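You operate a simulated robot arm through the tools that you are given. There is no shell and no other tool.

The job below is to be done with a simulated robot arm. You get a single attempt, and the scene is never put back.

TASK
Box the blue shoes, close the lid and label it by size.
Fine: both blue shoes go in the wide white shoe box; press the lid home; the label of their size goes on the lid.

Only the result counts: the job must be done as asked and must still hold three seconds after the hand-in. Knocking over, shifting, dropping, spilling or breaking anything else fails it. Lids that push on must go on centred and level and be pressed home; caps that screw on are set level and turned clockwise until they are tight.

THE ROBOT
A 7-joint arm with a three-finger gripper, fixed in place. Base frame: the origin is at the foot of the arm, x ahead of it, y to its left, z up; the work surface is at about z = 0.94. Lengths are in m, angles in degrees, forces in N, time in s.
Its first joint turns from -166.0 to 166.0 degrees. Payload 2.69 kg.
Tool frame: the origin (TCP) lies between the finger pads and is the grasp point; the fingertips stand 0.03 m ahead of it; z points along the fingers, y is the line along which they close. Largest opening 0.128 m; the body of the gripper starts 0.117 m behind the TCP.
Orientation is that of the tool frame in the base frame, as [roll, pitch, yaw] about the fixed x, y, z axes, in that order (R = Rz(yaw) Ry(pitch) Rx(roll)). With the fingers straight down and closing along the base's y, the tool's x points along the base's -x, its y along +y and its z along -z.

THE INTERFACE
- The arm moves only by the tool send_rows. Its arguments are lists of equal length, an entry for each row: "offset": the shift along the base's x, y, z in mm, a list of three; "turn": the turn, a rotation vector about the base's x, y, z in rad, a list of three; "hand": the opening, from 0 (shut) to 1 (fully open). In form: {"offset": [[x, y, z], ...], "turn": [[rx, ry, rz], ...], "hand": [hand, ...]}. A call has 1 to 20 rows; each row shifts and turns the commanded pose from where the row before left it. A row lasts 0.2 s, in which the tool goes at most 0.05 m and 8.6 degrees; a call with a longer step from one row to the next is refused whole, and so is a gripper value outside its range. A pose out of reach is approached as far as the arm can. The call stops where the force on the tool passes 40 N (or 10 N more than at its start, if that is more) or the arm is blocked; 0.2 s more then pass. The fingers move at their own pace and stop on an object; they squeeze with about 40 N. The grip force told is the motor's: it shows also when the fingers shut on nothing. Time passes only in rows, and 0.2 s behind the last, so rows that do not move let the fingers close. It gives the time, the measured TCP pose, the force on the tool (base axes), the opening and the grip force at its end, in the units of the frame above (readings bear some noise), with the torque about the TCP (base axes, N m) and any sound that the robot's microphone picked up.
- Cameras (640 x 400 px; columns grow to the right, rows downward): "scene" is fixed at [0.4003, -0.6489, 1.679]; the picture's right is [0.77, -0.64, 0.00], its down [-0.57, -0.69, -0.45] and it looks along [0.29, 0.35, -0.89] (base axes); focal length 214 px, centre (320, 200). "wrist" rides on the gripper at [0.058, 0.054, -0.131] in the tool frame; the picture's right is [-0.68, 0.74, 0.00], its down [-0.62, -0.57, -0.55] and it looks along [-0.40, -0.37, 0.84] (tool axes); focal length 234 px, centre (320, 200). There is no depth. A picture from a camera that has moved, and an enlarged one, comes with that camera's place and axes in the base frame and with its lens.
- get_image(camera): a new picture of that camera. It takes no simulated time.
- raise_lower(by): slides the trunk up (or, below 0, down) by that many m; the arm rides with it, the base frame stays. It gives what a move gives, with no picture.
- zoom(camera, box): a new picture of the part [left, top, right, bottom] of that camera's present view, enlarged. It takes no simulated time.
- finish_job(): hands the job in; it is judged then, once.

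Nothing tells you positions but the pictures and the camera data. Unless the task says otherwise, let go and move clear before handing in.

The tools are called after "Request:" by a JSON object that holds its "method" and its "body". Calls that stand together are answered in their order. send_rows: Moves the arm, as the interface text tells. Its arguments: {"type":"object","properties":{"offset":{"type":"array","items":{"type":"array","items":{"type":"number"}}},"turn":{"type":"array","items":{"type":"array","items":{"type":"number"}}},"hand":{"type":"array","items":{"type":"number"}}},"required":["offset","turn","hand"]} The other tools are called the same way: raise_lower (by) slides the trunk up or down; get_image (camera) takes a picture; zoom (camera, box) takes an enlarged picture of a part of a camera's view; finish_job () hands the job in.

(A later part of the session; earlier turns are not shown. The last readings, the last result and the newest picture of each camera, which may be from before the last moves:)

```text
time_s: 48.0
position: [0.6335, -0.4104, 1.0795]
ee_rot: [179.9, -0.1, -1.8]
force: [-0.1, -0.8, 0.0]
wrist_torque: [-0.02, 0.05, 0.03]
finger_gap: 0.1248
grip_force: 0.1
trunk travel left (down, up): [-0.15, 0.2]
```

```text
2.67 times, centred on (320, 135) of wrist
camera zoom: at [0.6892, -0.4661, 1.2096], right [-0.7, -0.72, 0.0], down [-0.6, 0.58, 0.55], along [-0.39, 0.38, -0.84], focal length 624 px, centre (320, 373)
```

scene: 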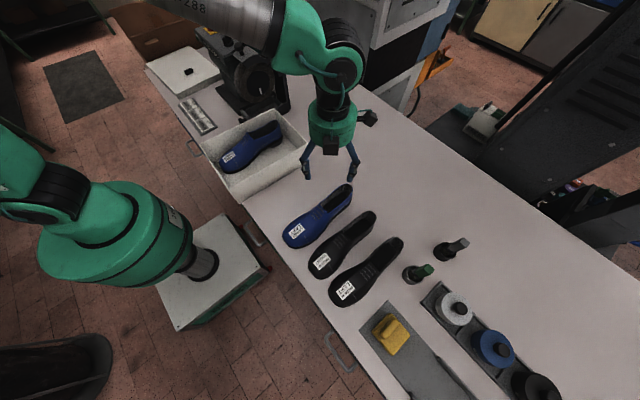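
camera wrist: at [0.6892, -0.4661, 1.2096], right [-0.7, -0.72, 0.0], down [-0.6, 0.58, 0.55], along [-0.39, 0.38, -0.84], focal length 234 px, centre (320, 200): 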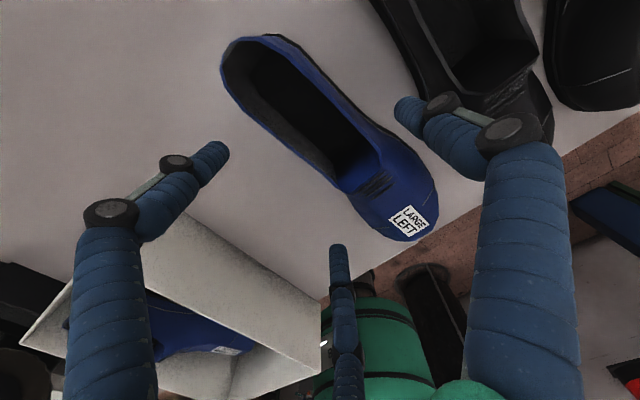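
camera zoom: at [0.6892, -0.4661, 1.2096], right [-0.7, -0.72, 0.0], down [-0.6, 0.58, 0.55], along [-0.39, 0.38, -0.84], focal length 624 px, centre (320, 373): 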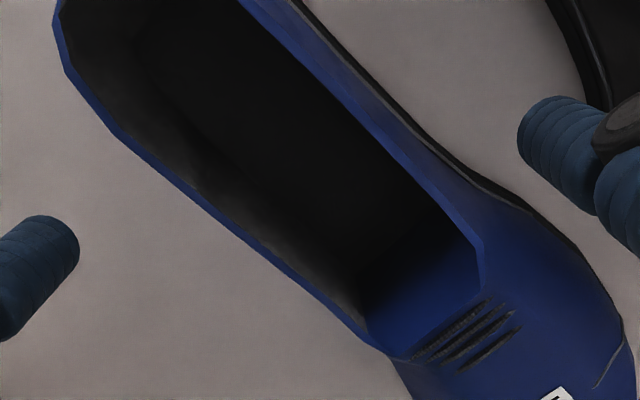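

Alignment is good. As with shoe 1, I'll offset 6 mm away (toward +y) during the descent so the two fingers clear the wide toe, then go down.

Request:
{"method": "send_rows", "body": {"offset": [[-1, 6, 0], [0, 0, -15], [0, 0, -15], [0, 0, -10], [0, 0, -10], [0, 0, -5], [0, 0, -5], [0, 0, -5], [0, 0, -5], [0, 0, -5], [0, 0, -4], [0, 0, 0]], "turn": [[0, 0, 0], [0, 0, 0], [0, 0, 0], [0, 0, 0], [0, 0, 0], [0, 0, 0], [0, 0, 0], [0, 0, 0], [0, 0, 0], [0, 0, 0], [0, 0, 0], [0, 0, 0]], "hand": [0.975, 0.975, 0.975, 0.975, 0.975, 0.975, 0.975, 0.975, 0.975, 0.975, 0.975, 0.975]}}

Request:
{"method": "get_image", "body": {"camera": "wrist"}}

Request:
{"method": "zoom", "body": {"camera": "scene", "box": [265, 150, 425, 250]}}

```text
time_s: 50.6
position: [0.633, -0.4034, 1.0001]
ee_rot: [179.9, -0.1, -1.7]
force: [0.2, 0.5, 0.6]
wrist_torque: [-0.01, 0.02, 0.0]
finger_gap: 0.1247
grip_force: 0.0
trunk travel left (down, up): [-0.15, 0.2]
```

```text
taken
camera wrist: at [0.6878, -0.4601, 1.1306], right [-0.7, -0.72, 0.0], down [-0.6, 0.58, 0.55], along [-0.39, 0.38, -0.84], focal length 234 px, centre (320, 200)
```

wrist: 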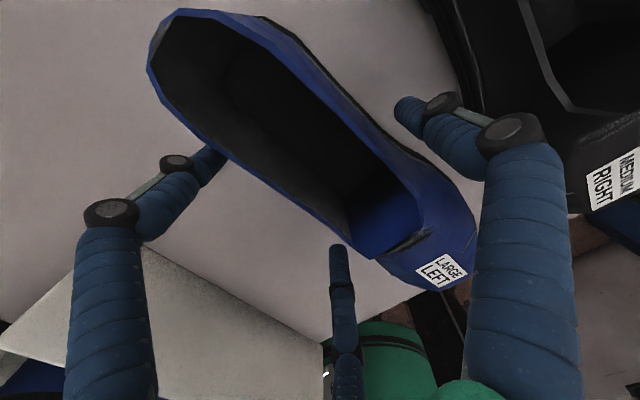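

```text
4.00 times, centred on (345, 200) of scene
camera zoom: at [0.4003, -0.6489, 1.679], right [0.77, -0.64, 0.0], down [-0.57, -0.69, -0.45], along [0.29, 0.35, -0.89], focal length 858 px, centre (220, 200)
```

zoom: 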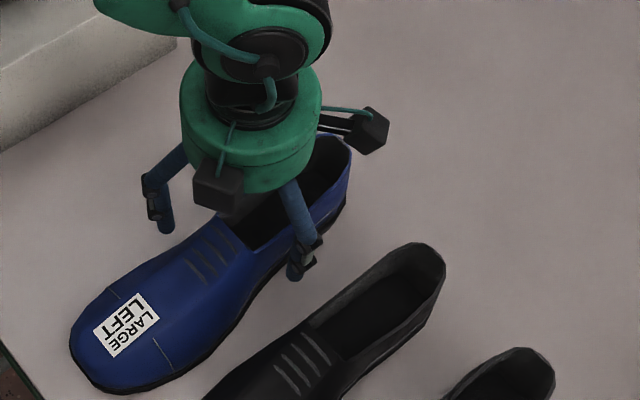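

No contact. Now I'll move back 6 mm toward the shoe and close gradually.

Request:
{"method": "send_rows", "body": {"offset": [[0, -3, 0], [0, -3, 0], [0, 0, 0], [0, 0, 0], [0, 0, 0], [0, 0, 0], [0, 0, 0], [0, 0, 0], [0, 0, 0], [0, 0, 0], [0, 0, 0]], "turn": [[0, 0, 0], [0, 0, 0], [0, 0, 0], [0, 0, 0], [0, 0, 0], [0, 0, 0], [0, 0, 0], [0, 0, 0], [0, 0, 0], [0, 0, 0], [0, 0, 0]], "hand": [0.95, 0.9, 0.85, 0.8, 0.75, 0.7, 0.65, 0.5, 0.3, 0, 0]}}

Request:
{"method": "get_image", "body": {"camera": "wrist"}}

Request:
{"method": "zoom", "body": {"camera": "scene", "box": [265, 150, 425, 250]}}

```text
time_s: 53.0
position: [0.6324, -0.4118, 1.0007]
ee_rot: [179.9, -0.1, -1.7]
force: [-0.1, -2.3, 4.2]
wrist_torque: [-0.24, 0.04, 0.27]
finger_gap: 0.0876
grip_force: 39.8
trunk travel left (down, up): [-0.15, 0.2]
```

```text
taken
camera wrist: at [0.688, -0.4666, 1.1311], right [-0.7, -0.72, 0.0], down [-0.6, 0.59, 0.55], along [-0.39, 0.38, -0.84], focal length 234 px, centre (320, 200)
```

wrist: 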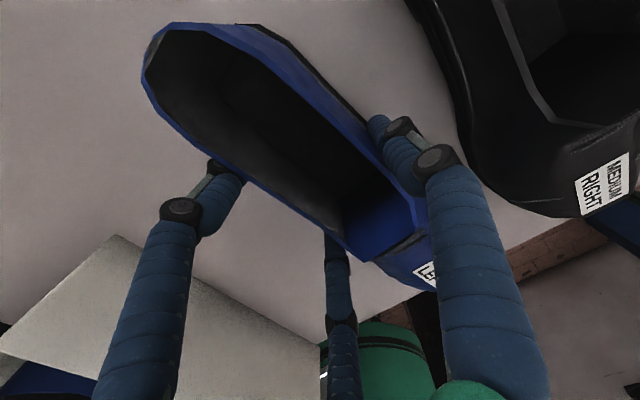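

```text
4.00 times, centred on (345, 200) of scene
camera zoom: at [0.4003, -0.6489, 1.679], right [0.77, -0.64, 0.0], down [-0.57, -0.69, -0.45], along [0.29, 0.35, -0.89], focal length 858 px, centre (220, 200)
```

zoom: 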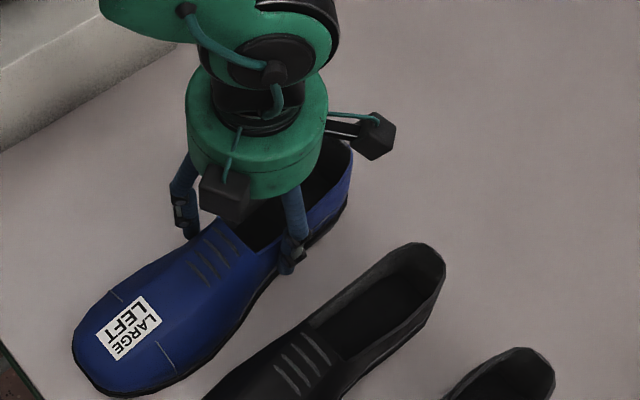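

Shoe 2 is gripped with the same gap and force as before. Test lift, then up to carrying height.

Request:
{"method": "send_rows", "body": {"offset": [[0, 0, 8], [0, 0, 8], [0, 0, 8], [0, 0, 8], [0, 0, 0]], "turn": [[0, 0, 0], [0, 0, 0], [0, 0, 0], [0, 0, 0], [0, 0, 0]], "hand": [0, 0, 0, 0, 0]}}

Request:
{"method": "send_rows", "body": {"offset": [[0, 0, 20], [0, 0, 30], [0, 0, 35], [0, 0, 35], [0, 0, 35], [0, 0, 35], [0, 0, 10], [0, 0, 0]], "turn": [[0, 0, 0], [0, 0, 0], [0, 0, 0], [0, 0, 0], [0, 0, 0], [0, 0, 0], [0, 0, 0], [0, 0, 0]], "hand": [0, 0, 0, 0, 0, 0, 0, 0]}}

Request:
{"method": "get_image", "body": {"camera": "wrist"}}

Request:
{"method": "get_image", "body": {"camera": "scene"}}

```text
time_s: 54.2
position: [0.6321, -0.411, 1.0328]
ee_rot: [179.9, -0.1, -1.7]
force: [0.1, -0.3, -3.7]
wrist_torque: [0.07, -0.26, 0.04]
finger_gap: 0.0873
grip_force: 39.6
trunk travel left (down, up): [-0.15, 0.2]
```

```text
time_s: 56.0
position: [0.6328, -0.41, 1.2317]
ee_rot: [179.8, 0.1, -1.7]
force: [0.7, 0.5, -4.2]
wrist_torque: [0.07, -0.27, 0.0]
finger_gap: 0.0879
grip_force: 40.2
trunk travel left (down, up): [-0.15, 0.2]
```

```text
taken
camera wrist: at [0.6884, -0.4663, 1.363], right [-0.7, -0.72, 0.0], down [-0.6, 0.58, 0.55], along [-0.39, 0.38, -0.84], focal length 234 px, centre (320, 200)
```

wrist: 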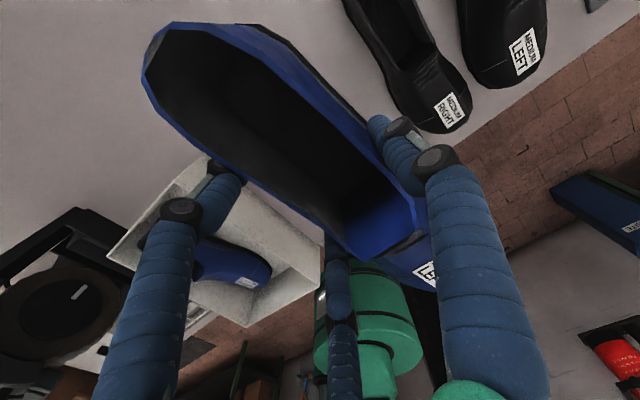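

```text
taken
```

scene: 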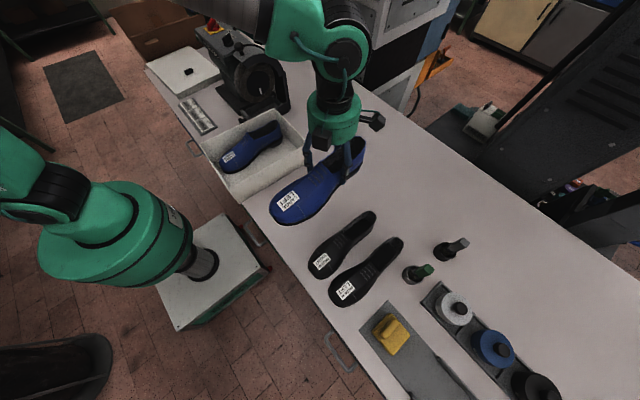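

Shoe 2 is up and level. I'll zoom to measure its pose in the hand before carrying it to the box.

Request:
{"method": "zoom", "body": {"camera": "wrist", "box": [120, 0, 440, 200]}}

Request:
{"method": "zoom", "body": {"camera": "wrist", "box": [200, 120, 460, 300]}}

Request:
{"method": "zoom", "body": {"camera": "scene", "box": [250, 110, 410, 210]}}

```text
2.00 times, centred on (280, 100) of wrist
camera zoom: at [0.6884, -0.4663, 1.363], right [-0.7, -0.72, 0.0], down [-0.6, 0.58, 0.55], along [-0.39, 0.38, -0.84], focal length 468 px, centre (400, 400)
```

zoom: 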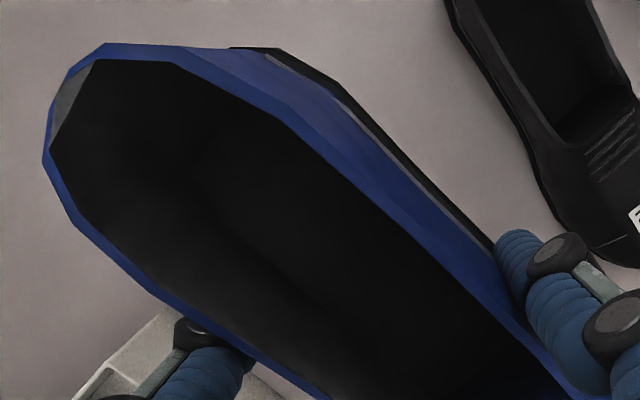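

```text
2.22 times, centred on (330, 210) of wrist
camera zoom: at [0.6884, -0.4663, 1.363], right [-0.7, -0.72, 0.0], down [-0.6, 0.58, 0.55], along [-0.39, 0.38, -0.84], focal length 520 px, centre (298, 178)
```

zoom: 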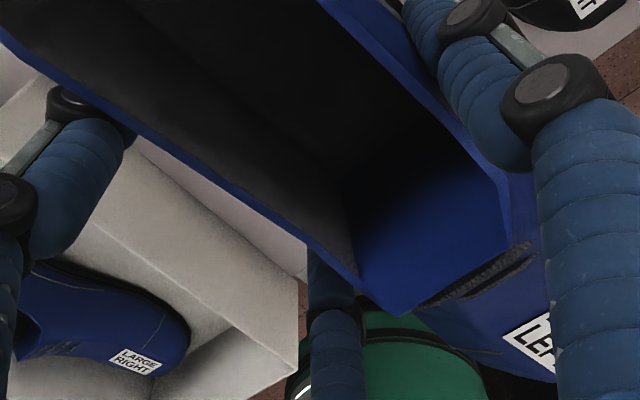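

```text
4.00 times, centred on (330, 160) of scene
camera zoom: at [0.4003, -0.6489, 1.679], right [0.77, -0.64, 0.0], down [-0.57, -0.69, -0.45], along [0.29, 0.35, -0.89], focal length 858 px, centre (280, 360)
```

zoom: 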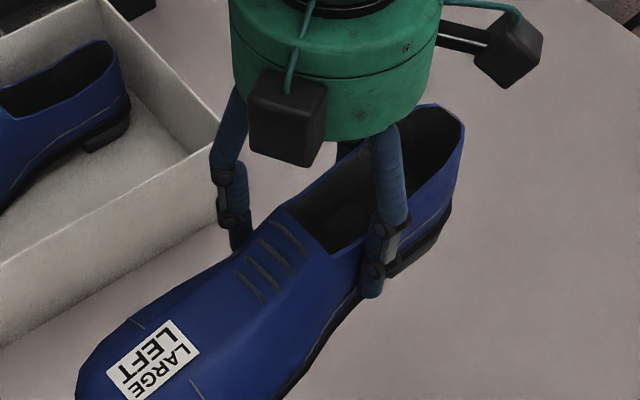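

Shoe 2 is held as a mirror image of shoe 1. I'll carry it over the −y half of the box with matching yaw.

Request:
{"method": "send_rows", "body": {"offset": [[-2, 25, 0], [-2, 38, 0], [-2, 38, 0], [-2, 38, 0], [-2, 38, 0], [-2, 38, 0], [-2, 38, 0], [-2, 38, 0], [-2, 23, 0], [0, 0, 0]], "turn": [[0, 0, -0.009], [0, 0, -0.009], [0, 0, 0], [0, 0, 0], [0, 0, 0], [0, 0, 0], [0, 0, 0], [0, 0, 0], [0, 0, 0], [0, 0, 0]], "hand": [0, 0, 0, 0, 0, 0, 0, 0, 0, 0]}}

Request:
{"method": "get_image", "body": {"camera": "wrist"}}

Request:
{"method": "zoom", "body": {"camera": "scene", "box": [180, 70, 340, 170]}}

```text
time_s: 58.2
position: [0.6129, -0.0967, 1.2318]
ee_rot: [-179.7, 0.0, -2.3]
force: [-0.1, 1.0, -4.2]
wrist_torque: [0.08, -0.28, 0.01]
finger_gap: 0.0875
grip_force: 40.3
trunk travel left (down, up): [-0.15, 0.2]
```

```text
taken
camera wrist: at [0.6679, -0.1555, 1.3626], right [-0.71, -0.71, -0.01], down [-0.59, 0.59, 0.55], along [-0.39, 0.39, -0.83], focal length 234 px, centre (320, 200)
```

wrist: 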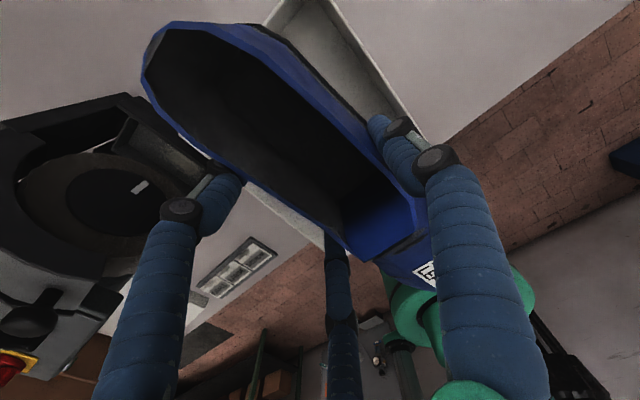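

```text
4.00 times, centred on (260, 120) of scene
camera zoom: at [0.4003, -0.6489, 1.679], right [0.77, -0.64, 0.0], down [-0.57, -0.69, -0.45], along [0.29, 0.35, -0.89], focal length 858 px, centre (560, 520)
```

zoom: 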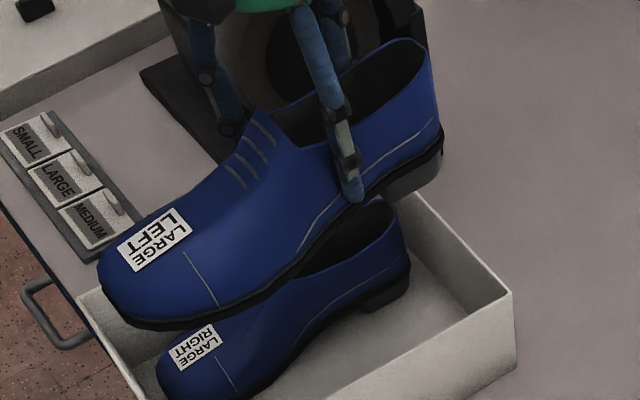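

There's a slight roll/yaw discrepancy here, maybe the wrist joint nearing its limit. I'll ease the yaw back about 1° and check the reading and the lateral position over the box.

Request:
{"method": "send_rows", "body": {"offset": [[0, 0, 0], [0, 0, 0]], "turn": [[0, 0, 0.0175], [0, 0, 0]], "hand": [0, 0]}}

Request:
{"method": "zoom", "body": {"camera": "wrist", "box": [240, 0, 480, 150]}}

Request:
{"method": "zoom", "body": {"camera": "wrist", "box": [180, 150, 420, 300]}}

```text
time_s: 58.8
position: [0.6136, -0.0975, 1.2334]
ee_rot: [179.9, 0.0, -1.8]
force: [-0.3, 0.4, -4.7]
wrist_torque: [0.06, -0.3, 0.0]
finger_gap: 0.0873
grip_force: 40.0
trunk travel left (down, up): [-0.15, 0.2]
```

```text
2.67 times, centred on (360, 75) of wrist
camera zoom: at [0.6694, -0.1532, 1.3628], right [-0.7, -0.72, 0.0], down [-0.6, 0.59, 0.55], along [-0.39, 0.38, -0.84], focal length 624 px, centre (213, 533)
```

zoom: 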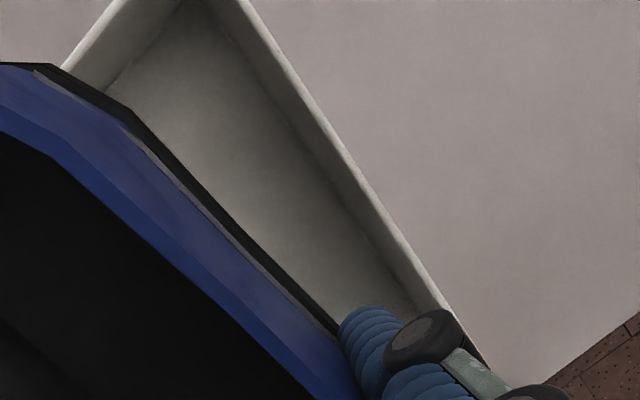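

```text
2.67 times, centred on (300, 225) of wrist
camera zoom: at [0.6694, -0.1532, 1.3628], right [-0.7, -0.72, 0.0], down [-0.6, 0.59, 0.55], along [-0.39, 0.38, -0.84], focal length 624 px, centre (373, 133)
```

zoom: 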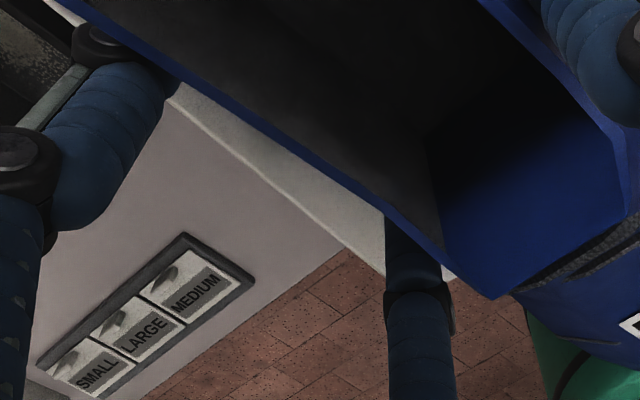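

Orientation is clean now at −1.8°. I'll shift 2 mm toward +y and lower to just above the rim to check clearances.

Request:
{"method": "send_rows", "body": {"offset": [[0, 2, -10], [0, 0, -25], [0, 0, -30], [0, 0, -30], [0, 0, -18], [0, 0, 0]], "turn": [[0, 0, 0], [0, 0, 0], [0, 0, 0], [0, 0, 0], [0, 0, 0], [0, 0, 0]], "hand": [0, 0, 0, 0, 0, 0]}}

Request:
{"method": "get_image", "body": {"camera": "wrist"}}

Request:
{"method": "zoom", "body": {"camera": "scene", "box": [180, 80, 340, 180]}}

Request:
{"method": "zoom", "body": {"camera": "wrist", "box": [240, 0, 480, 150]}}

```text
time_s: 60.2
position: [0.6154, -0.0958, 1.1208]
ee_rot: [179.9, -0.2, -1.6]
force: [0.1, 0.1, -5.2]
wrist_torque: [0.04, -0.25, 0.02]
finger_gap: 0.0876
grip_force: 39.7
trunk travel left (down, up): [-0.15, 0.2]
```

```text
taken
camera wrist: at [0.6698, -0.1513, 1.2493], right [-0.7, -0.72, 0.0], down [-0.6, 0.58, 0.55], along [-0.39, 0.38, -0.84], focal length 234 px, centre (320, 200)
```

wrist: 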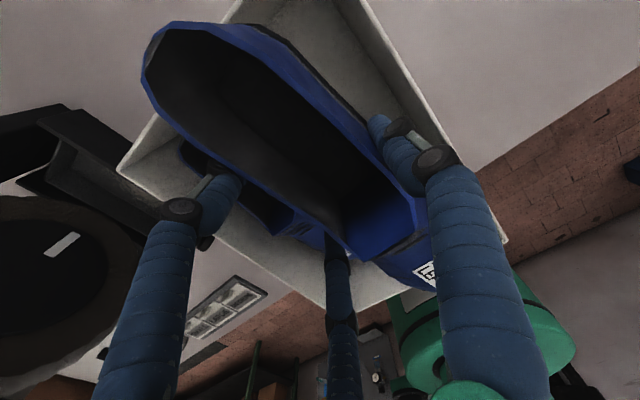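

```text
4.00 times, centred on (260, 130) of scene
camera zoom: at [0.4003, -0.6489, 1.679], right [0.77, -0.64, 0.0], down [-0.57, -0.69, -0.45], along [0.29, 0.35, -0.89], focal length 858 px, centre (560, 480)
```

zoom: 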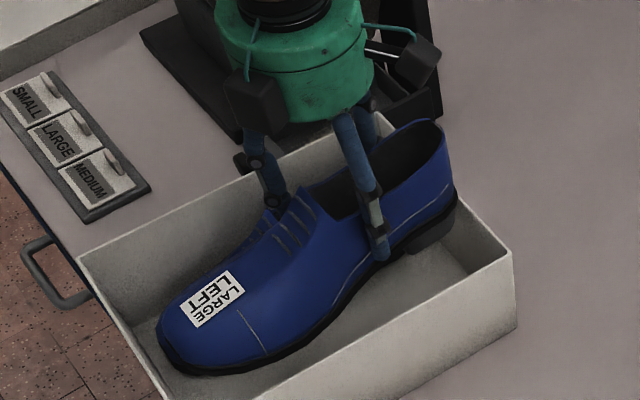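

```text
2.67 times, centred on (360, 75) of wrist
camera zoom: at [0.6698, -0.1513, 1.2493], right [-0.7, -0.72, 0.0], down [-0.6, 0.58, 0.55], along [-0.39, 0.38, -0.84], focal length 624 px, centre (213, 533)
```

zoom: 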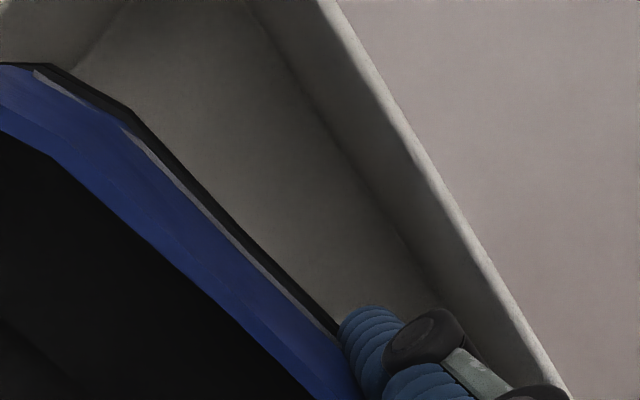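

Clear on both sides. I'll lower it inside.

Request:
{"method": "send_rows", "body": {"offset": [[0, 0, -15], [0, 0, -15], [0, 0, -15], [0, 0, -15], [0, 0, -15], [0, 0, -14], [0, 0, 0]], "turn": [[0, 0, 0], [0, 0, 0], [0, 0, 0], [0, 0, 0], [0, 0, 0], [0, 0, 0], [0, 0, 0]], "hand": [0, 0, 0, 0, 0, 0, 0]}}

Request:
{"method": "get_image", "body": {"camera": "wrist"}}

Request:
{"method": "zoom", "body": {"camera": "scene", "box": [180, 80, 340, 180]}}

```text
time_s: 61.8
position: [0.6147, -0.0957, 1.03]
ee_rot: [180.0, -0.2, -1.7]
force: [0.4, -0.8, -4.1]
wrist_torque: [0.09, -0.28, 0.0]
finger_gap: 0.0878
grip_force: 40.1
trunk travel left (down, up): [-0.15, 0.2]
```

```text
taken
camera wrist: at [0.6702, -0.1511, 1.1597], right [-0.7, -0.72, 0.0], down [-0.6, 0.58, 0.55], along [-0.39, 0.38, -0.84], focal length 234 px, centre (320, 200)
```

wrist: 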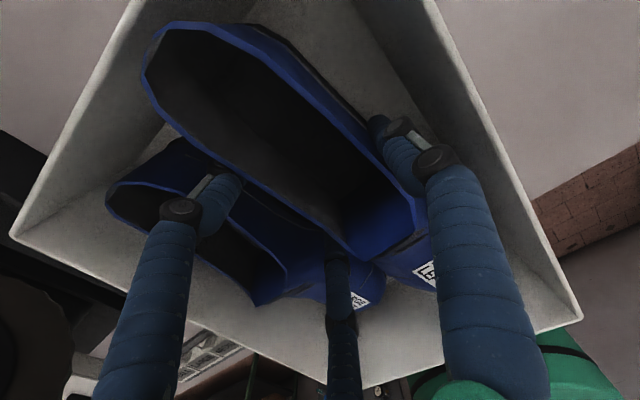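

```text
4.00 times, centred on (260, 130) of scene
camera zoom: at [0.4003, -0.6489, 1.679], right [0.77, -0.64, 0.0], down [-0.57, -0.69, -0.45], along [0.29, 0.35, -0.89], focal length 858 px, centre (560, 480)
```

zoom: 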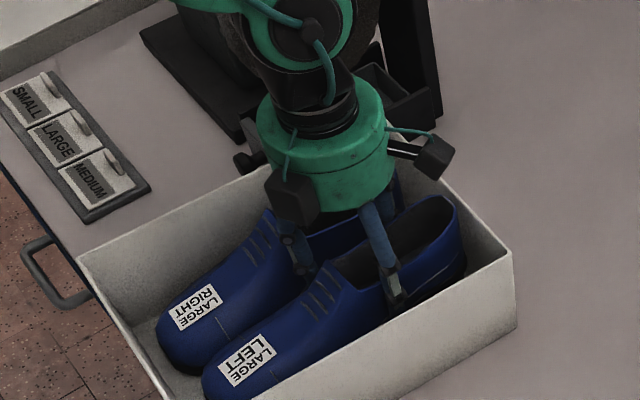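

It's going in with gaps on both sides. Final lowering in small steps.

Request:
{"method": "send_rows", "body": {"offset": [[0, 0, -4], [0, 0, -4], [0, 0, -4], [0, 0, -4], [0, 0, -3], [0, 0, 0]], "turn": [[0, 0, 0], [0, 0, 0], [0, 0, 0], [0, 0, 0], [0, 0, 0], [0, 0, 0]], "hand": [0, 0, 0, 0, 0, 0]}}

Request:
{"method": "send_rows", "body": {"offset": [[0, 0, -2], [0, 0, -2], [0, 0, -1], [0, 0, 0]], "turn": [[0, 0, 0], [0, 0, 0], [0, 0, 0], [0, 0, 0]], "hand": [0, 0, 0, 0]}}

```text
time_s: 63.2
position: [0.6148, -0.0946, 1.0106]
ee_rot: [180.0, 0.0, -1.7]
force: [-0.1, 1.2, -3.9]
wrist_torque: [0.06, -0.28, 0.02]
finger_gap: 0.0873
grip_force: 39.9
trunk travel left (down, up): [-0.15, 0.2]
```

```text
time_s: 64.2
position: [0.6141, -0.0936, 1.0053]
ee_rot: [-180.0, -0.1, -1.8]
force: [0.8, 0.5, -4.6]
wrist_torque: [0.03, -0.27, 0.02]
finger_gap: 0.0877
grip_force: 39.7
trunk travel left (down, up): [-0.15, 0.2]
```

Not yet touching the floor. I'll go on in 1–2 mm steps.

Request:
{"method": "send_rows", "body": {"offset": [[0, 0, -1], [0, 0, -1], [0, 0, 0]], "turn": [[0, 0, 0], [0, 0, 0], [0, 0, 0]], "hand": [0, 0, 0]}}

```text
time_s: 65.0
position: [0.6154, -0.0946, 1.0057]
ee_rot: [-179.9, -0.2, -1.7]
force: [-0.9, 0.7, 14.1]
wrist_torque: [-0.72, 1.43, -0.07]
finger_gap: 0.0876
grip_force: 40.3
trunk travel left (down, up): [-0.15, 0.2]
```

Contact with the floor (14 N). I'll ease up 1 mm, release with a small opening and check.

Request:
{"method": "send_rows", "body": {"offset": [[0, 0, 1.5], [0, 0, 0], [0, 0, 0], [0, 0, 0], [0, 0, 0]], "turn": [[0, 0, 0], [0, 0, 0], [0, 0, 0], [0, 0, 0], [0, 0, 0]], "hand": [0, 0.7, 0.72, 0.75, 0.755]}}

Request:
{"method": "get_image", "body": {"camera": "wrist"}}

Request:
{"method": "zoom", "body": {"camera": "scene", "box": [180, 80, 340, 180]}}

```text
time_s: 66.2
position: [0.6137, -0.0943, 1.0061]
ee_rot: [-179.9, -0.1, -1.7]
force: [-0.1, 0.0, -0.4]
wrist_torque: [0.0, 0.02, 0.0]
finger_gap: 0.0968
grip_force: 0.0
trunk travel left (down, up): [-0.15, 0.2]
```

```text
taken
camera wrist: at [0.6697, -0.1507, 1.1362], right [-0.7, -0.72, 0.0], down [-0.6, 0.58, 0.55], along [-0.39, 0.38, -0.84], focal length 234 px, centre (320, 200)
```

wrist: 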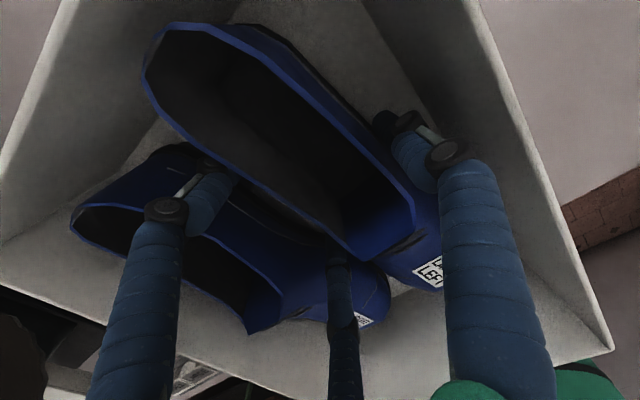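

```text
4.00 times, centred on (260, 130) of scene
camera zoom: at [0.4003, -0.6489, 1.679], right [0.77, -0.64, 0.0], down [-0.57, -0.69, -0.45], along [0.29, 0.35, -0.89], focal length 858 px, centre (560, 480)
```

zoom: 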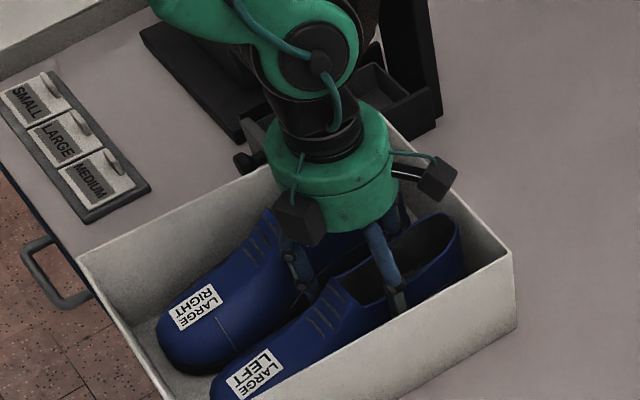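

Released with no forces. I'll rise slowly at first, then clear.

Request:
{"method": "send_rows", "body": {"offset": [[0, 0, 5], [0, 0, 8], [0, 0, 12], [0, 0, 20], [0, 0, 30], [0, 0, 40], [0, 0, 40], [0, 0, 40], [0, 0, 0]], "turn": [[0, 0, 0], [0, 0, 0], [0, 0, 0], [0, 0, 0], [0, 0, 0], [0, 0, 0], [0, 0, 0], [0, 0, 0], [0, 0, 0]], "hand": [0.755, 0.755, 0.755, 0.755, 0.755, 0.755, 0.755, 0.755, 0.755]}}

Request:
{"method": "get_image", "body": {"camera": "wrist"}}

Request:
{"method": "zoom", "body": {"camera": "scene", "box": [190, 95, 350, 195]}}

Request:
{"method": "get_image", "body": {"camera": "scene"}}

```text
time_s: 68.2
position: [0.6143, -0.0939, 1.2015]
ee_rot: [180.0, -0.1, -1.8]
force: [0.0, -0.3, 0.6]
wrist_torque: [-0.02, -0.06, 0.02]
finger_gap: 0.0969
grip_force: 0.0
trunk travel left (down, up): [-0.15, 0.2]
```

```text
taken
camera wrist: at [0.6692, -0.1509, 1.3322], right [-0.7, -0.72, 0.0], down [-0.6, 0.58, 0.55], along [-0.39, 0.38, -0.84], focal length 234 px, centre (320, 200)
```

wrist: 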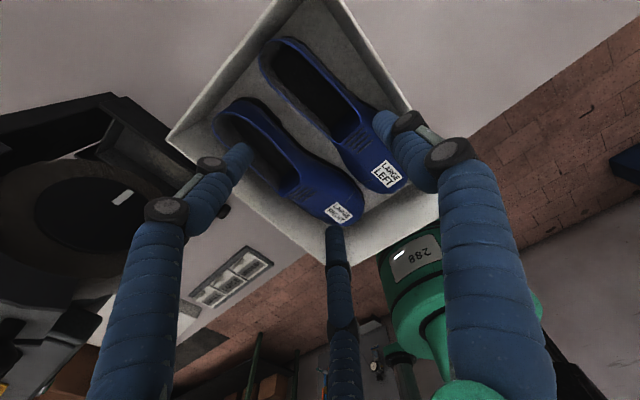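

```text
4.00 times, centred on (270, 145) of scene
camera zoom: at [0.4003, -0.6489, 1.679], right [0.77, -0.64, 0.0], down [-0.57, -0.69, -0.45], along [0.29, 0.35, -0.89], focal length 858 px, centre (520, 420)
```

zoom: 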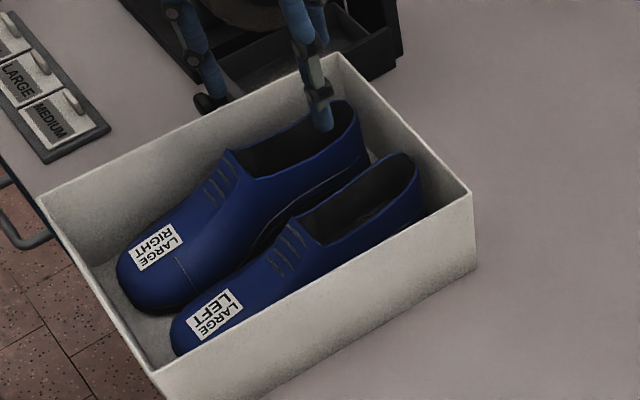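

```text
taken
```

scene: 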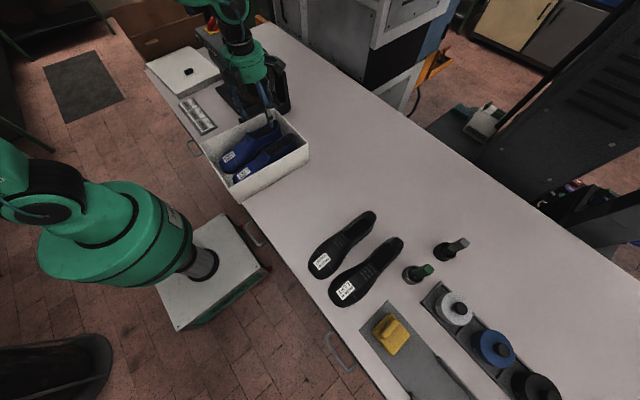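

Both shoes are in the box, lying flat below the rim. Next is the lid near (0.57, 0.69): I'll rise and pass in front of the buffer, staying at low x. I'll turn the hand toward the pickup orientation on the way.

Request:
{"method": "send_rows", "body": {"offset": [[0, 0, 40], [0, 0, 40], [0, 0, 40], [-17, 30, 0], [-17, 40, 0], [-17, 40, 0], [-17, 40, 0], [-17, 40, 0], [-17, 40, 0], [-17, 40, 0], [-17, 40, 0], [-18, 34, 0], [5, 40, 0], [5, 40, 0], [5, 40, 0], [5, 40, 0], [5, 40, 0], [5, 40, 0], [5, 40, 0], [5, 20, 0]], "turn": [[0, 0, 0.1], [0, 0, 0.1], [0, 0, 0.1], [0, 0, 0.1], [0, 0, 0.1], [0, 0, 0.1], [0, 0, 0.1], [0, 0, 0.1], [0, 0, 0.1], [0, 0, 0.1], [0, 0, 0.1], [0, 0, 0.1], [0, 0, 0.1], [0, 0, 0.1], [0, 0, 0.1], [0, 0, 0.1], [0, 0, 0.1], [0, 0, 0.023], [0, 0, 0], [0, 0, 0]], "hand": [0.755, 0.755, 0.755, 0.755, 0.755, 0.755, 0.755, 0.755, 0.755, 0.755, 0.755, 0.755, 0.755, 0.755, 0.755, 0.755, 0.755, 0.755, 0.755, 0.755]}}

Request:
{"method": "get_image", "body": {"camera": "wrist"}}

Request:
{"method": "get_image", "body": {"camera": "scene"}}

```text
time_s: 72.4
position: [0.5004, 0.5515, 1.3201]
ee_rot: [-180.0, 0.0, 97.0]
force: [-0.3, 0.2, 0.5]
wrist_torque: [-0.04, -0.04, 0.01]
finger_gap: 0.0967
grip_force: 0.1
trunk travel left (down, up): [-0.15, 0.2]
```

```text
taken
camera wrist: at [0.5444, 0.6144, 1.4507], right [0.81, -0.58, 0.0], down [-0.49, -0.68, 0.55], along [-0.32, -0.45, -0.84], focal length 234 px, centre (320, 200)
```

wrist: 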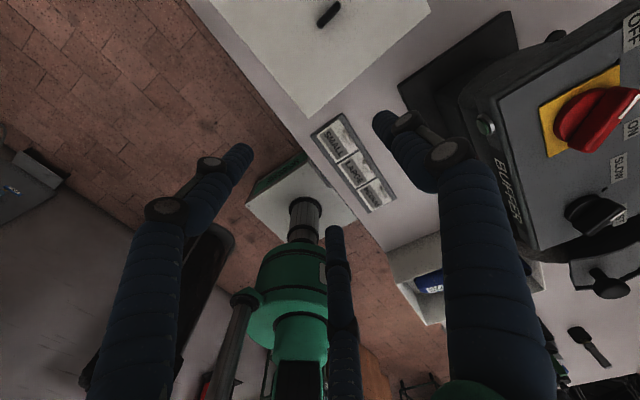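

```text
taken
```

scene: 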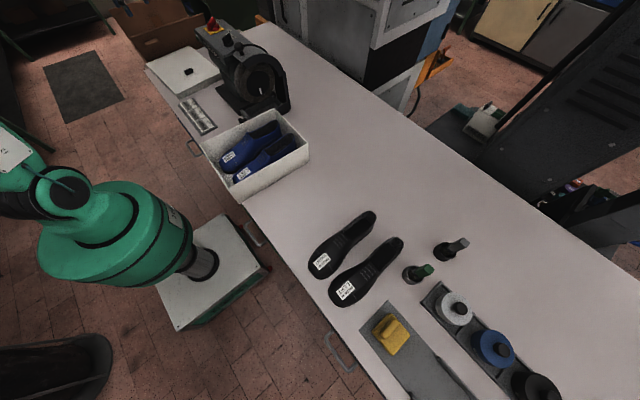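

I can see the lid, its bar-shaped knob and the label tray. I'll move over the lid to get a better look at it.

Request:
{"method": "send_rows", "body": {"offset": [[10, 10, 0], [15, 15, 0], [15, 20, 0], [15, 20, 0], [15, 20, 0], [10, 20, 0], [0, 0, 0]], "turn": [[0, 0, 0], [0, 0, 0], [0, 0, 0], [0, 0, 0], [0, 0, 0], [0, 0, 0], [0, 0, 0]], "hand": [0.755, 0.755, 0.755, 0.755, 0.755, 0.755, 0.755]}}

Request:
{"method": "get_image", "body": {"camera": "wrist"}}

Request:
{"method": "get_image", "body": {"camera": "scene"}}

```text
time_s: 74.0
position: [0.5799, 0.6551, 1.3203]
ee_rot: [179.9, 0.0, 97.0]
force: [0.7, -0.3, -0.2]
wrist_torque: [-0.02, 0.03, -0.01]
finger_gap: 0.0967
grip_force: 0.0
trunk travel left (down, up): [-0.15, 0.2]
```

```text
taken
camera wrist: at [0.6244, 0.7185, 1.4509], right [0.81, -0.58, 0.0], down [-0.49, -0.68, 0.55], along [-0.32, -0.45, -0.84], focal length 234 px, centre (320, 200)
```

wrist: 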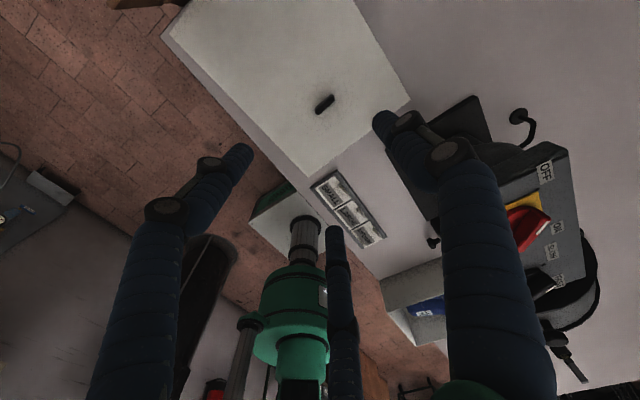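

```text
taken
```

scene: 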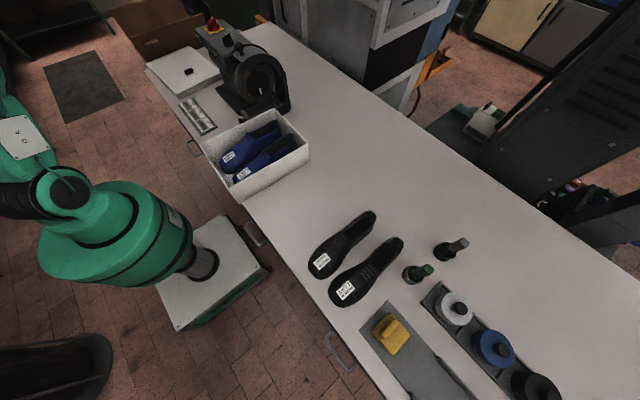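

Request:
{"method": "zoom", "body": {"camera": "wrist", "box": [280, 70, 376, 130]}}

Request:
{"method": "zoom", "body": {"camera": "wrist", "box": [150, 0, 430, 175]}}

Request:
{"method": "zoom", "body": {"camera": "wrist", "box": [290, 150, 418, 230]}}

```text
6.67 times, centred on (328, 100) of wrist
camera zoom: at [0.6244, 0.7185, 1.4509], right [0.81, -0.58, 0.0], down [-0.49, -0.68, 0.55], along [-0.32, -0.45, -0.84], focal length 1561 px, centre (267, 867)
```

zoom: 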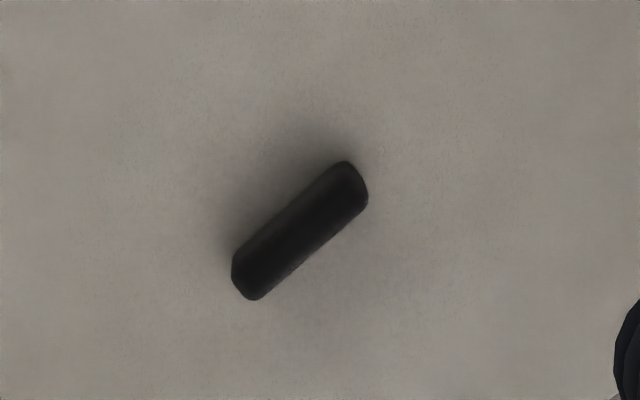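

```text
2.29 times, centred on (290, 88) of wrist
camera zoom: at [0.6244, 0.7185, 1.4509], right [0.81, -0.58, 0.0], down [-0.49, -0.68, 0.55], along [-0.32, -0.45, -0.84], focal length 535 px, centre (389, 457)
```

zoom: 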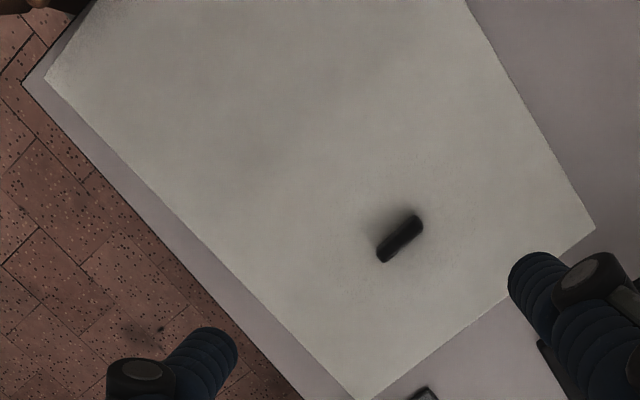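

```text
5.00 times, centred on (354, 190) of wrist
camera zoom: at [0.6244, 0.7185, 1.4509], right [0.81, -0.58, 0.0], down [-0.49, -0.68, 0.55], along [-0.32, -0.45, -0.84], focal length 1171 px, centre (150, 250)
```

zoom: 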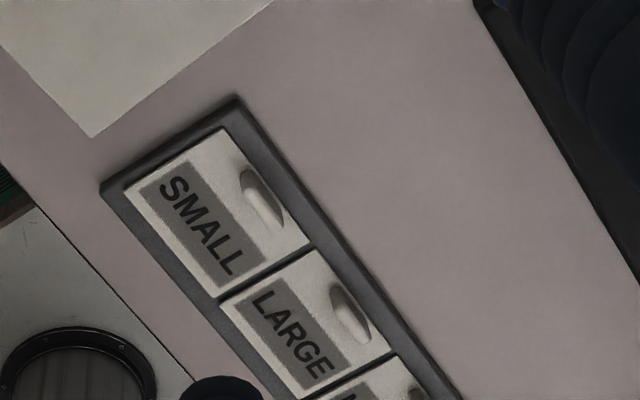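

The lid's handle is a bar about 42 × 12 mm lying along x near (0.580, 0.641). It is offset about 74 mm from the lid's centre, and the lid is yawed about +4°. I'll look from the scene camera to judge the lid's height and the handle.

Request:
{"method": "zoom", "body": {"camera": "scene", "box": [140, 40, 236, 100]}}

Request:
{"method": "zoom", "body": {"camera": "scene", "box": [172, 58, 212, 83]}}

Request:
{"method": "zoom", "body": {"camera": "scene", "box": [176, 90, 224, 140]}}

```text
6.67 times, centred on (188, 70) of scene
camera zoom: at [0.4003, -0.6489, 1.679], right [0.77, -0.64, 0.0], down [-0.57, -0.69, -0.45], along [0.29, 0.35, -0.89], focal length 1430 px, centre (1200, 1067)
```

zoom: 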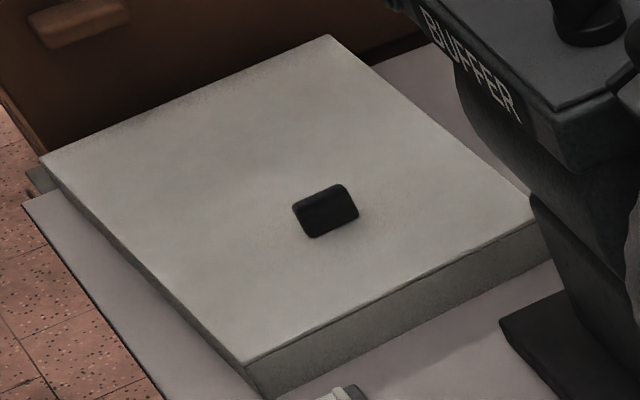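

```text
16.00 times, centred on (192, 70) of scene
camera zoom: at [0.4003, -0.6489, 1.679], right [0.77, -0.64, 0.0], down [-0.57, -0.69, -0.45], along [0.29, 0.35, -0.89], focal length 3432 px, centre (2368, 2272)
```

zoom: 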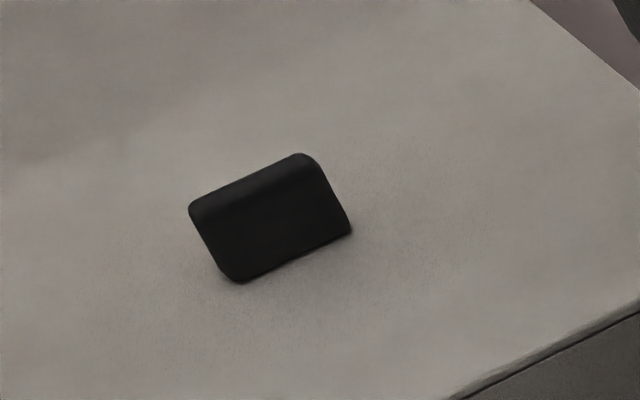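

```text
8.00 times, centred on (200, 115) of scene
camera zoom: at [0.4003, -0.6489, 1.679], right [0.77, -0.64, 0.0], down [-0.57, -0.69, -0.45], along [0.29, 0.35, -0.89], focal length 1716 px, centre (1280, 880)
```

zoom: 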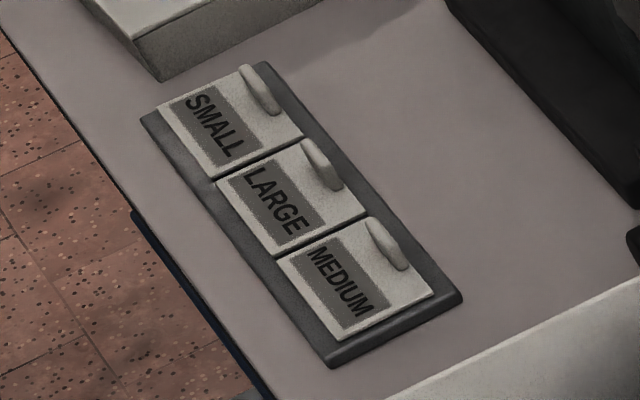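

The lid is about 28 mm tall, and the handle bar is about 42 mm long (along x), 12 mm thick and 23 mm high. I'll turn the hand so it closes across the bar and descend above it.

Request:
{"method": "send_rows", "body": {"offset": [[0, -1, -15], [0, -1, -15], [0, -1, -15], [0, -1, -15], [0, -1, -15], [0, -1, -15], [0, -1, -15], [0, -1, -15], [0, -2, -15], [0, -2, -15], [0, -2, -15], [0, 0, 0]], "turn": [[0, 0, 0.138], [0, 0, 0.138], [0, 0, 0.138], [0, 0, 0.138], [0, 0, 0.138], [0, 0, 0.138], [0, 0, 0.138], [0, 0, 0.138], [0, 0, 0.138], [0, 0, 0.138], [0, 0, 0.138], [0, 0, 0]], "hand": [0.6, 0.5, 0.45, 0.45, 0.45, 0.45, 0.45, 0.45, 0.45, 0.45, 0.45, 0.45]}}

Request:
{"method": "get_image", "body": {"camera": "wrist"}}

Request:
{"method": "get_image", "body": {"camera": "scene"}}

```text
time_s: 76.6
position: [0.5811, 0.6407, 1.1549]
ee_rot: [-180.0, -0.1, -175.9]
force: [0.9, -0.5, 0.6]
wrist_torque: [0.02, 0.01, 0.03]
finger_gap: 0.0578
grip_force: 0.0
trunk travel left (down, up): [-0.15, 0.2]
```

```text
taken
camera wrist: at [0.5172, 0.6894, 1.2857], right [0.62, 0.78, 0.0], down [0.65, -0.52, 0.55], along [0.43, -0.34, -0.84], focal length 234 px, centre (320, 200)
```

wrist: 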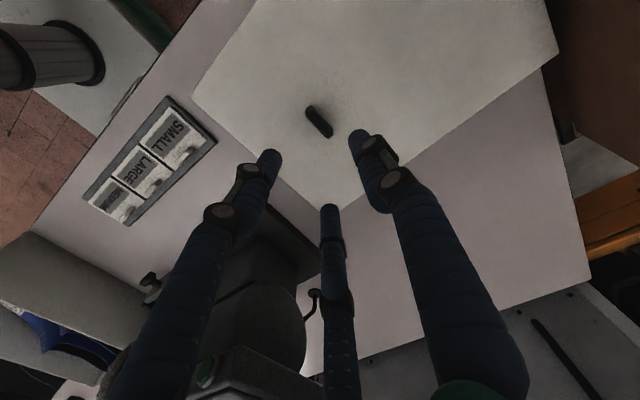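

```text
taken
```

scene: 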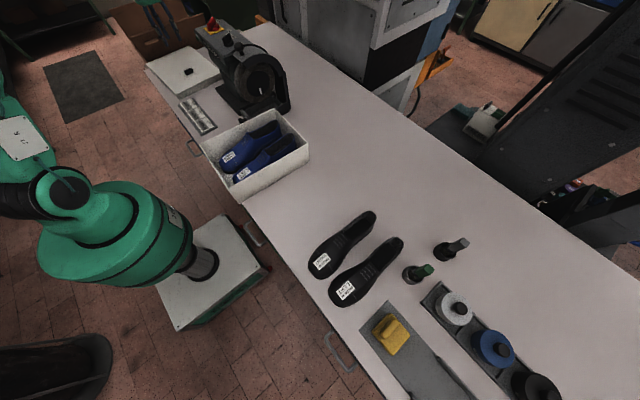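

The bar appears almost exactly under the TCP. I'll zoom to fine-tune the centring and angle.

Request:
{"method": "zoom", "body": {"camera": "wrist", "box": [288, 91, 352, 131]}}

Request:
{"method": "zoom", "body": {"camera": "wrist", "box": [180, 0, 580, 250]}}

```text
10.00 times, centred on (320, 111) of wrist
camera zoom: at [0.5172, 0.6894, 1.2857], right [0.62, 0.78, 0.0], down [0.65, -0.52, 0.55], along [0.43, -0.34, -0.84], focal length 2342 px, centre (320, 1090)
```

zoom: 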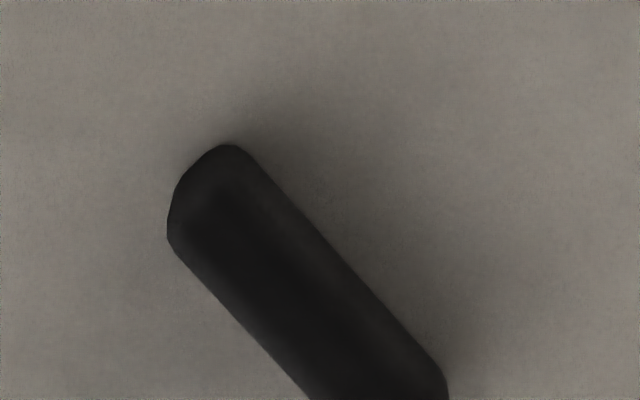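

```text
1.60 times, centred on (380, 125) of wrist
camera zoom: at [0.5172, 0.6894, 1.2857], right [0.62, 0.78, 0.0], down [0.65, -0.52, 0.55], along [0.43, -0.34, -0.84], focal length 375 px, centre (224, 320)
```

zoom: 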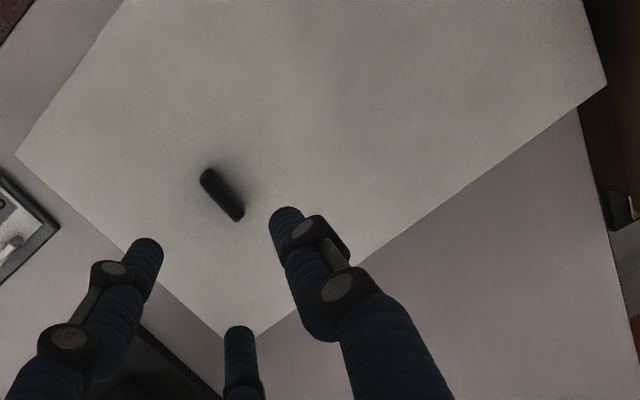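

The hand's yaw matches the bar (4°), with 1–2 mm to correct. The lid's centre comes out near (0.5735, 0.715), so the bar sits on its centreline 76 mm from centre. I'll descend onto the bar.

Request:
{"method": "send_rows", "body": {"offset": [[-1, -1, -20], [0, 0, -25], [0, 0, -25], [0, 0, -25], [0, 0, -15], [0, 0, -10], [0, 0, -10], [0, 0, -8], [0, 0, -5], [0, 0, 0]], "turn": [[0, 0, 0], [0, 0, 0], [0, 0, 0], [0, 0, 0], [0, 0, 0], [0, 0, 0], [0, 0, 0], [0, 0, 0], [0, 0, 0], [0, 0, 0]], "hand": [0.45, 0.45, 0.45, 0.45, 0.45, 0.45, 0.45, 0.45, 0.45, 0.45]}}

Request:
{"method": "get_image", "body": {"camera": "wrist"}}

Request:
{"method": "zoom", "body": {"camera": "wrist", "box": [240, 110, 400, 210]}}

```text
time_s: 78.8
position: [0.5783, 0.6399, 1.0134]
ee_rot: [180.0, -0.1, -176.1]
force: [1.0, 0.4, -0.2]
wrist_torque: [0.03, 0.02, 0.01]
finger_gap: 0.0575
grip_force: 0.0
trunk travel left (down, up): [-0.15, 0.2]
```

```text
taken
camera wrist: at [0.5161, 0.6882, 1.1433], right [0.62, 0.78, 0.0], down [0.65, -0.52, 0.55], along [0.43, -0.34, -0.84], focal length 234 px, centre (320, 200)
```

wrist: 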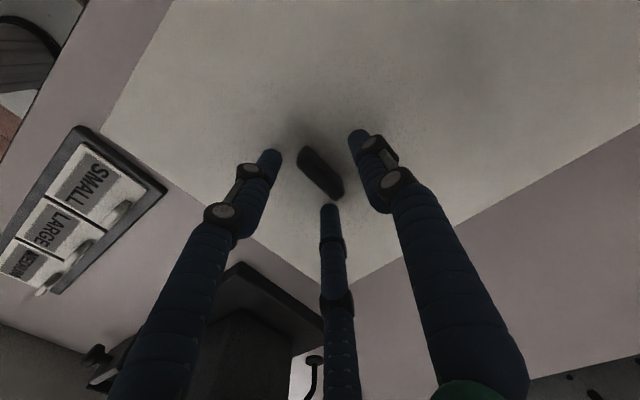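

```text
4.00 times, centred on (320, 160) of wrist
camera zoom: at [0.5161, 0.6882, 1.1433], right [0.62, 0.78, 0.0], down [0.65, -0.52, 0.55], along [0.43, -0.34, -0.84], focal length 937 px, centre (320, 360)
```

zoom: 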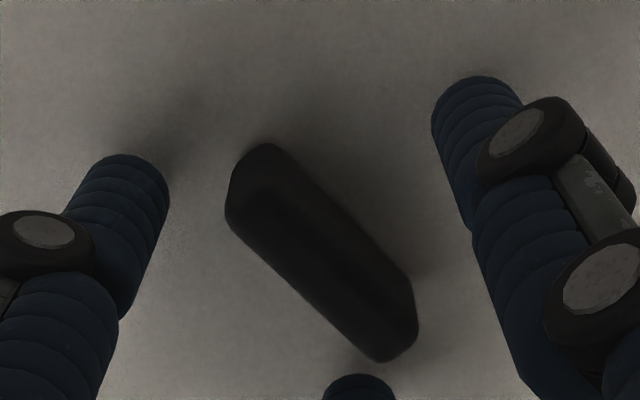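

The bar is centred between the fingers. Because one thumb opposes two fingers, the hand should sit about 5 mm toward −y so all three touch together. I'll shift, lower the last bit and close slowly.

Request:
{"method": "send_rows", "body": {"offset": [[0, -5, 0], [0, 0, -4], [0, 0, -4], [0, 0, -3], [0, 0, 0]], "turn": [[0, 0, 0], [0, 0, 0], [0, 0, 0], [0, 0, 0], [0, 0, 0]], "hand": [0.45, 0.45, 0.45, 0.45, 0.45]}}

Request:
{"method": "zoom", "body": {"camera": "wrist", "box": [240, 110, 400, 210]}}

```text
time_s: 80.0
position: [0.5789, 0.6346, 1.0036]
ee_rot: [179.8, 0.0, -176.0]
force: [-0.2, 1.1, 12.6]
wrist_torque: [-0.29, 0.05, -0.06]
finger_gap: 0.0576
grip_force: 0.4
trunk travel left (down, up): [-0.15, 0.2]
```

```text
4.00 times, centred on (320, 160) of wrist
camera zoom: at [0.5159, 0.6831, 1.1338], right [0.62, 0.78, 0.0], down [0.65, -0.52, 0.55], along [0.43, -0.34, -0.84], focal length 937 px, centre (320, 360)
```

zoom: 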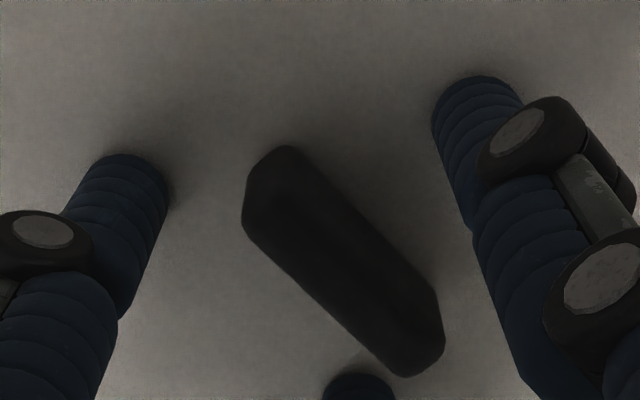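

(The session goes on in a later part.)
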